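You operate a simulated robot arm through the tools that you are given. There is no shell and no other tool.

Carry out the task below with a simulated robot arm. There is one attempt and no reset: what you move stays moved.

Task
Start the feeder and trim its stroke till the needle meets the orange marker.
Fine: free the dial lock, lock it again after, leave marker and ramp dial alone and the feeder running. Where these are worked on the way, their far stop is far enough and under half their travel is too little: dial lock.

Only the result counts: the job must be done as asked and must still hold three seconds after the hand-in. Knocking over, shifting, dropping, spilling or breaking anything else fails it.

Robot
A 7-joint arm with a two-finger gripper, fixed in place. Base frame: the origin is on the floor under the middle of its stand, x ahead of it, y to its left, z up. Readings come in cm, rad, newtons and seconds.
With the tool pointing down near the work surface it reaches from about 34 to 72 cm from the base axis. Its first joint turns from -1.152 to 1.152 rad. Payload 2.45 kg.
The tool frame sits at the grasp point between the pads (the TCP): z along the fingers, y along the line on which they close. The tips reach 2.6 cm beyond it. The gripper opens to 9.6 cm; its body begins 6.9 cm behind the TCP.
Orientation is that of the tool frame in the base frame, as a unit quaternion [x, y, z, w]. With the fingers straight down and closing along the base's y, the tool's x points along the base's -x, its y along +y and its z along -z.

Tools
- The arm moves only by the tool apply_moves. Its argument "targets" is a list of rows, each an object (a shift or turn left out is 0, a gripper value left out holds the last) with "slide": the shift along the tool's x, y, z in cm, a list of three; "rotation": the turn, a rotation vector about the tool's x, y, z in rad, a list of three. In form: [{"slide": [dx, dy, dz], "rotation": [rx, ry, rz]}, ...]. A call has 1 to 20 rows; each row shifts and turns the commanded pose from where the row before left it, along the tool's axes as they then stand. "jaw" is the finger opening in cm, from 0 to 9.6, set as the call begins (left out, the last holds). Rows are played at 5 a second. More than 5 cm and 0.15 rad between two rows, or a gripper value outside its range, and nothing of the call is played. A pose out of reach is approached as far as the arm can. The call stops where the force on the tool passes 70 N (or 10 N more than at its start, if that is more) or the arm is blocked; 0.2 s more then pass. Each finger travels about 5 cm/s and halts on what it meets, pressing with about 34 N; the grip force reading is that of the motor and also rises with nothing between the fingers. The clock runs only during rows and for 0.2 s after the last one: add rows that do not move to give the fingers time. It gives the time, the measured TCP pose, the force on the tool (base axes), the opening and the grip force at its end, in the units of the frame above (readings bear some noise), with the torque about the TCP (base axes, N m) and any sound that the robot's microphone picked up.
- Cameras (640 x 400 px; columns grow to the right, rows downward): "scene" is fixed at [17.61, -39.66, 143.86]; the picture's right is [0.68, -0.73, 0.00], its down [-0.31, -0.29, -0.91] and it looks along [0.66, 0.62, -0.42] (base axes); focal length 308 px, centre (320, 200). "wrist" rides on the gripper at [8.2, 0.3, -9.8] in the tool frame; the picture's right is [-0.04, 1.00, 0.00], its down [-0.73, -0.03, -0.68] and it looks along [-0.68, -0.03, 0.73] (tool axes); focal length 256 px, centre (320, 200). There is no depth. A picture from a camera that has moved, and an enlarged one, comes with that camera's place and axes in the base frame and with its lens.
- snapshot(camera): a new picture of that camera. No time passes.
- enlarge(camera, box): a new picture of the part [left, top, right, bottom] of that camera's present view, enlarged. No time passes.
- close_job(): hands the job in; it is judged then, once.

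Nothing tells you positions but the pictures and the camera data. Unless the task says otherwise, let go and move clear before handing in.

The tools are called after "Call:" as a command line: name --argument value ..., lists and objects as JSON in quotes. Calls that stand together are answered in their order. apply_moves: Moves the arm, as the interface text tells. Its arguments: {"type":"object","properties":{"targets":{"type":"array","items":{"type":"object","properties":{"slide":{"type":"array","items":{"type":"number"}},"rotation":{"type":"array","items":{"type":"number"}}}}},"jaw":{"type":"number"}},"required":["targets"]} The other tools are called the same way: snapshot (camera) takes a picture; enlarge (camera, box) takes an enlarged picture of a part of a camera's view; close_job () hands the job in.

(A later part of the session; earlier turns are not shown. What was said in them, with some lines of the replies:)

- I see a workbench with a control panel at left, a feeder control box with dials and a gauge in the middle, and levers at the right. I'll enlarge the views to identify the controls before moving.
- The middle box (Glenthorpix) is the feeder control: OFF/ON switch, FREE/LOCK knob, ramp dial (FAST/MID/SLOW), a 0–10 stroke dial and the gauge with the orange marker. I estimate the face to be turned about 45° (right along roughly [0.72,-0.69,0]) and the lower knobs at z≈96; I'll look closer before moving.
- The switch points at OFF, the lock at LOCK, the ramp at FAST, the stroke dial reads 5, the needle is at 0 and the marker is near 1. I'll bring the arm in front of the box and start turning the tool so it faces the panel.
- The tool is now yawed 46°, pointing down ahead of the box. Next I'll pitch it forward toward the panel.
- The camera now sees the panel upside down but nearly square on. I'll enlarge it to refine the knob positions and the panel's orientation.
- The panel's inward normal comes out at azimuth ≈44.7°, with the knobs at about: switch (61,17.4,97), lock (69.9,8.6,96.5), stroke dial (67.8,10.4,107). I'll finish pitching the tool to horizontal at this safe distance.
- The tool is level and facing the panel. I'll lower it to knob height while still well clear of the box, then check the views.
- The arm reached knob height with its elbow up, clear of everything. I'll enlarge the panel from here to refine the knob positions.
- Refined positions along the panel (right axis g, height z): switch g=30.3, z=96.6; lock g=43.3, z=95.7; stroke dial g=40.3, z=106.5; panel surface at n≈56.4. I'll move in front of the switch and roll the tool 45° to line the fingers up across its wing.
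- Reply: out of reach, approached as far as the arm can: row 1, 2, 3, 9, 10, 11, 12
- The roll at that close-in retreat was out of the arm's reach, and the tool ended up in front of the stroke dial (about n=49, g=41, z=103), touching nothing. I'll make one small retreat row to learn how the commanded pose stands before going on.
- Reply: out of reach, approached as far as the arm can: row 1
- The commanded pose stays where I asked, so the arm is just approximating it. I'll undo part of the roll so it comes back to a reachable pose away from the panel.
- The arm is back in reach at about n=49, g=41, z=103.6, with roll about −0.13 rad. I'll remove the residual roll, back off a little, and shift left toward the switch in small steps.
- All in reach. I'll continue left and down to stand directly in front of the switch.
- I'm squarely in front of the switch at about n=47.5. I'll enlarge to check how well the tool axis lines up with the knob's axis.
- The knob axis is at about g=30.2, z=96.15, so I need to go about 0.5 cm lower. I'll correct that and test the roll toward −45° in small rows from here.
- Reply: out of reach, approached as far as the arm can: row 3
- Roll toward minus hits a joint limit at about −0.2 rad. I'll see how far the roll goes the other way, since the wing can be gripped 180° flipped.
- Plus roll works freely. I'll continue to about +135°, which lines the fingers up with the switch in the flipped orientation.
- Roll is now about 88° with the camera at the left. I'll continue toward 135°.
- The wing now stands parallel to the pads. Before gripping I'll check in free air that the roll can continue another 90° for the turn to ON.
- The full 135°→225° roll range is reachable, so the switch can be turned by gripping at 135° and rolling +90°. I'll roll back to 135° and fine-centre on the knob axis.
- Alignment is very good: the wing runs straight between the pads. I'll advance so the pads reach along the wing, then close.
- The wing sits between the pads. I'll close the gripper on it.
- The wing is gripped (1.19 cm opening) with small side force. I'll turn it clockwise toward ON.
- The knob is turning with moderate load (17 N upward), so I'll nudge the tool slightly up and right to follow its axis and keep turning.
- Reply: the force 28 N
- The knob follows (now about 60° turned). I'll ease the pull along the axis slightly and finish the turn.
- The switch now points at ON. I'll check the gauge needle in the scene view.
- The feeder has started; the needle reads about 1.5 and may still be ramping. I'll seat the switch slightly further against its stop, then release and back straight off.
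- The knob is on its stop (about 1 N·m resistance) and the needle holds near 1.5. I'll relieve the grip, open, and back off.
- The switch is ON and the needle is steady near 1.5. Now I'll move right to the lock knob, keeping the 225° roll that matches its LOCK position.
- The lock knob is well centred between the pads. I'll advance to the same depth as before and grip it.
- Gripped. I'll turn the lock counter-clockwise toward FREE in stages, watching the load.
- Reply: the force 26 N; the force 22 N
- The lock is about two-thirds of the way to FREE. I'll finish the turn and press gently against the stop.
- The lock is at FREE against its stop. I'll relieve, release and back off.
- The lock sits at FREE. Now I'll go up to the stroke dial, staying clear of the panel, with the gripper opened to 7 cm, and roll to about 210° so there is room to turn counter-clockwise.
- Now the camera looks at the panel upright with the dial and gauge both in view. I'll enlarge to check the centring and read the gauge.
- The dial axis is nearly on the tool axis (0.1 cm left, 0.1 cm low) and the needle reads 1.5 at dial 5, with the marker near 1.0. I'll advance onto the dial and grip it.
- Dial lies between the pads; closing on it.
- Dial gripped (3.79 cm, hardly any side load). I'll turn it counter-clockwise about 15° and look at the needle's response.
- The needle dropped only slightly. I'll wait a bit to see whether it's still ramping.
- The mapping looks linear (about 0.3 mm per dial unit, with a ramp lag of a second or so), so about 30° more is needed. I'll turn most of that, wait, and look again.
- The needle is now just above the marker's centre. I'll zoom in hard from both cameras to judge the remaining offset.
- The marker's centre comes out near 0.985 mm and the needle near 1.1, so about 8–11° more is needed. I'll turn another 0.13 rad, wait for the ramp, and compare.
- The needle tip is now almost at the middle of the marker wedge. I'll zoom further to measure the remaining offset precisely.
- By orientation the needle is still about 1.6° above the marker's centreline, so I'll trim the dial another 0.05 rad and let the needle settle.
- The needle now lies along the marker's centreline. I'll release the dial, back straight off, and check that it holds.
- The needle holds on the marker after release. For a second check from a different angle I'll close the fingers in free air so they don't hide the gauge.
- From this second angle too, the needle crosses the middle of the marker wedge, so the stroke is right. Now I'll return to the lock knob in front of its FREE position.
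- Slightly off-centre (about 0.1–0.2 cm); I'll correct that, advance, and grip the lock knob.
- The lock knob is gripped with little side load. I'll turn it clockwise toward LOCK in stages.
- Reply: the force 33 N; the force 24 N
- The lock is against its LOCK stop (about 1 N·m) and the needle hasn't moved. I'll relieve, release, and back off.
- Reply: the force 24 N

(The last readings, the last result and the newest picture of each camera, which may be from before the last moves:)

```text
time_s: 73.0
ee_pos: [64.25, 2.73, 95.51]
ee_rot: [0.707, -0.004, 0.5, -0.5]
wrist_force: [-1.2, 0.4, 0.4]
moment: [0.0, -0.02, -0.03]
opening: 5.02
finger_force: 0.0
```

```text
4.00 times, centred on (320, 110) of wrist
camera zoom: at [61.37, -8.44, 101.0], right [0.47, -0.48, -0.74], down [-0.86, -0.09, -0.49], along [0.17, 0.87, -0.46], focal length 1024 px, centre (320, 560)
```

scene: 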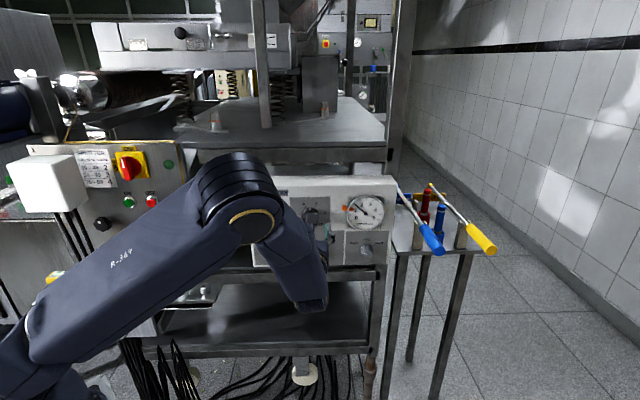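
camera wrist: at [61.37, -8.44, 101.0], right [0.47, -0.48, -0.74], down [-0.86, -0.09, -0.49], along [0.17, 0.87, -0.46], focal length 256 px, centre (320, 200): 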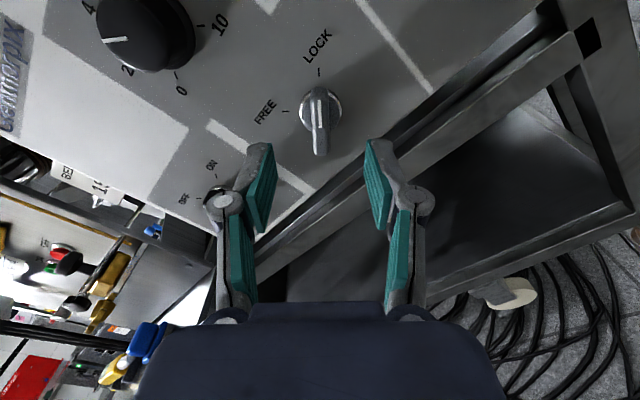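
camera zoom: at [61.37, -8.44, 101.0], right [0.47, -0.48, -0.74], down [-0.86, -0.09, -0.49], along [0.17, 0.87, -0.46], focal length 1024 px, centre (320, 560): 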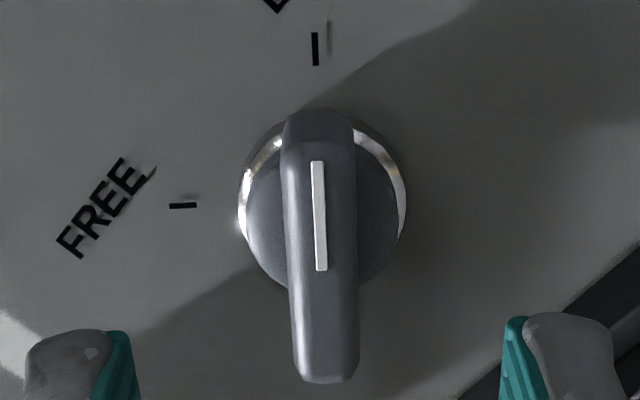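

LOCK is back where it was. I'll back further away and do a final check of all controls and the gauge.

Call:
apply_moves --targets '[{"slide": [0, 0, -3]}, {"slide": [0, 0, -3]}, {}, {}]'

Call:
enlarge --camera "scene" --box '[230, 170, 400, 280]'

Call:
enlarge --camera "scene" --box '[346, 202, 370, 217]'

Call:
snapshot --camera "wrist"

Call:
snapshot --camera "scene"

```text
time_s: 74.0
ee_pos: [59.9, -1.32, 95.47]
ee_rot: [0.707, -0.003, 0.499, -0.501]
wrist_force: [-0.6, 0.0, 0.4]
moment: [-0.01, 0.0, 0.03]
opening: 4.99
finger_force: 0.1
```

```text
3.64 times, centred on (315, 225) of scene
camera zoom: at [17.61, -39.66, 143.86], right [0.68, -0.73, 0.0], down [-0.31, -0.29, -0.91], along [0.66, 0.62, -0.42], focal length 1121 px, centre (338, 109)
```

zoom: 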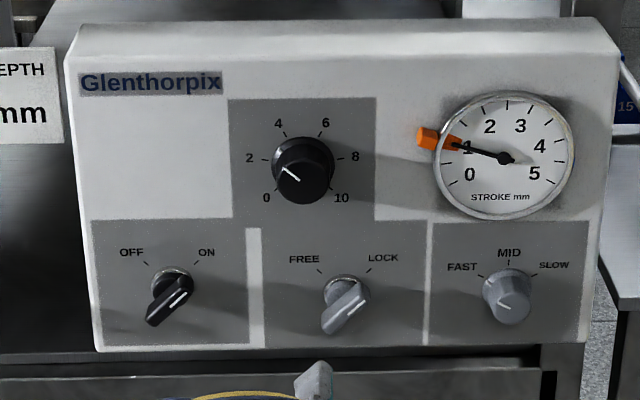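

```text
16.00 times, centred on (358, 210) of scene
camera zoom: at [17.61, -39.66, 143.86], right [0.68, -0.73, 0.0], down [-0.31, -0.29, -0.91], along [0.66, 0.62, -0.42], focal length 4931 px, centre (-288, 48)
```

zoom: 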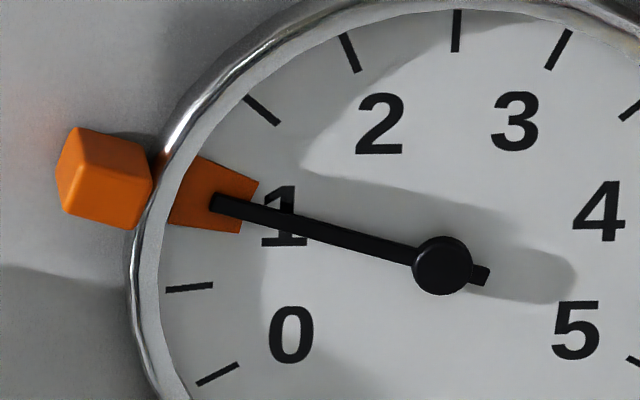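

```text
taken
camera wrist: at [56.94, -12.54, 101.01], right [0.47, -0.48, -0.74], down [-0.86, -0.09, -0.49], along [0.17, 0.87, -0.46], focal length 256 px, centre (320, 200)
```

wrist: 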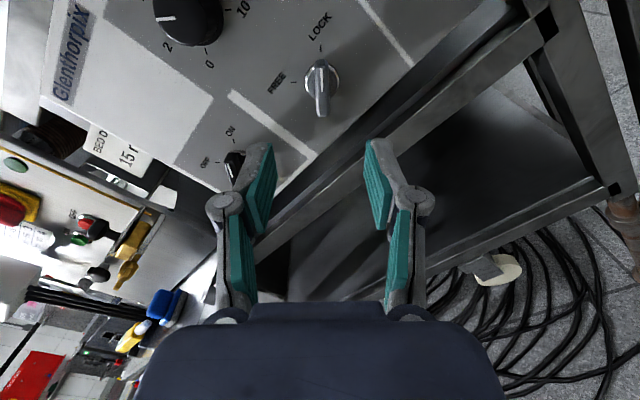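

```text
taken
```

scene: 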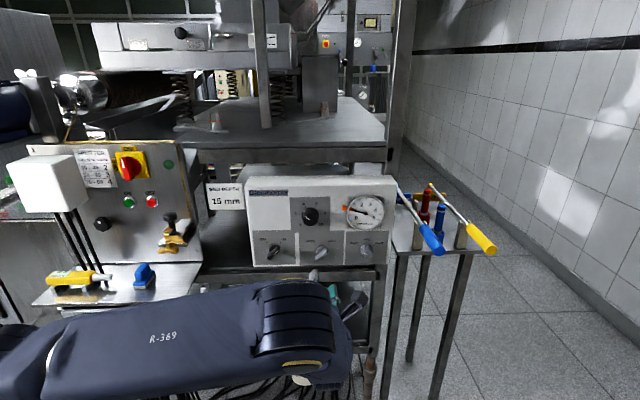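

The switch is ON, the lock is at LOCK, and the ramp dial and marker are untouched. The needle rests on the orange marker and the arm is clear of the panel, so I'm handing in.

Call:
close_job

```text
The job is handed in.
```

The feeder is running and its needle sits on the middle of the orange marker, near 1 mm. I checked this from two camera angles, and the needle stayed put after I locked the dial and backed away.

- **Switch:** turned to ON, against its stop.
- **Dial lock:** turned fully to FREE for the trim, then fully back to LOCK.
- **Stroke dial:** turned down from 5 to about 3.3.
- **Left alone:** I didn't touch the ramp dial (still at FAST) or the marker, and nothing else was moved.

The arm is open and clear of the panel.
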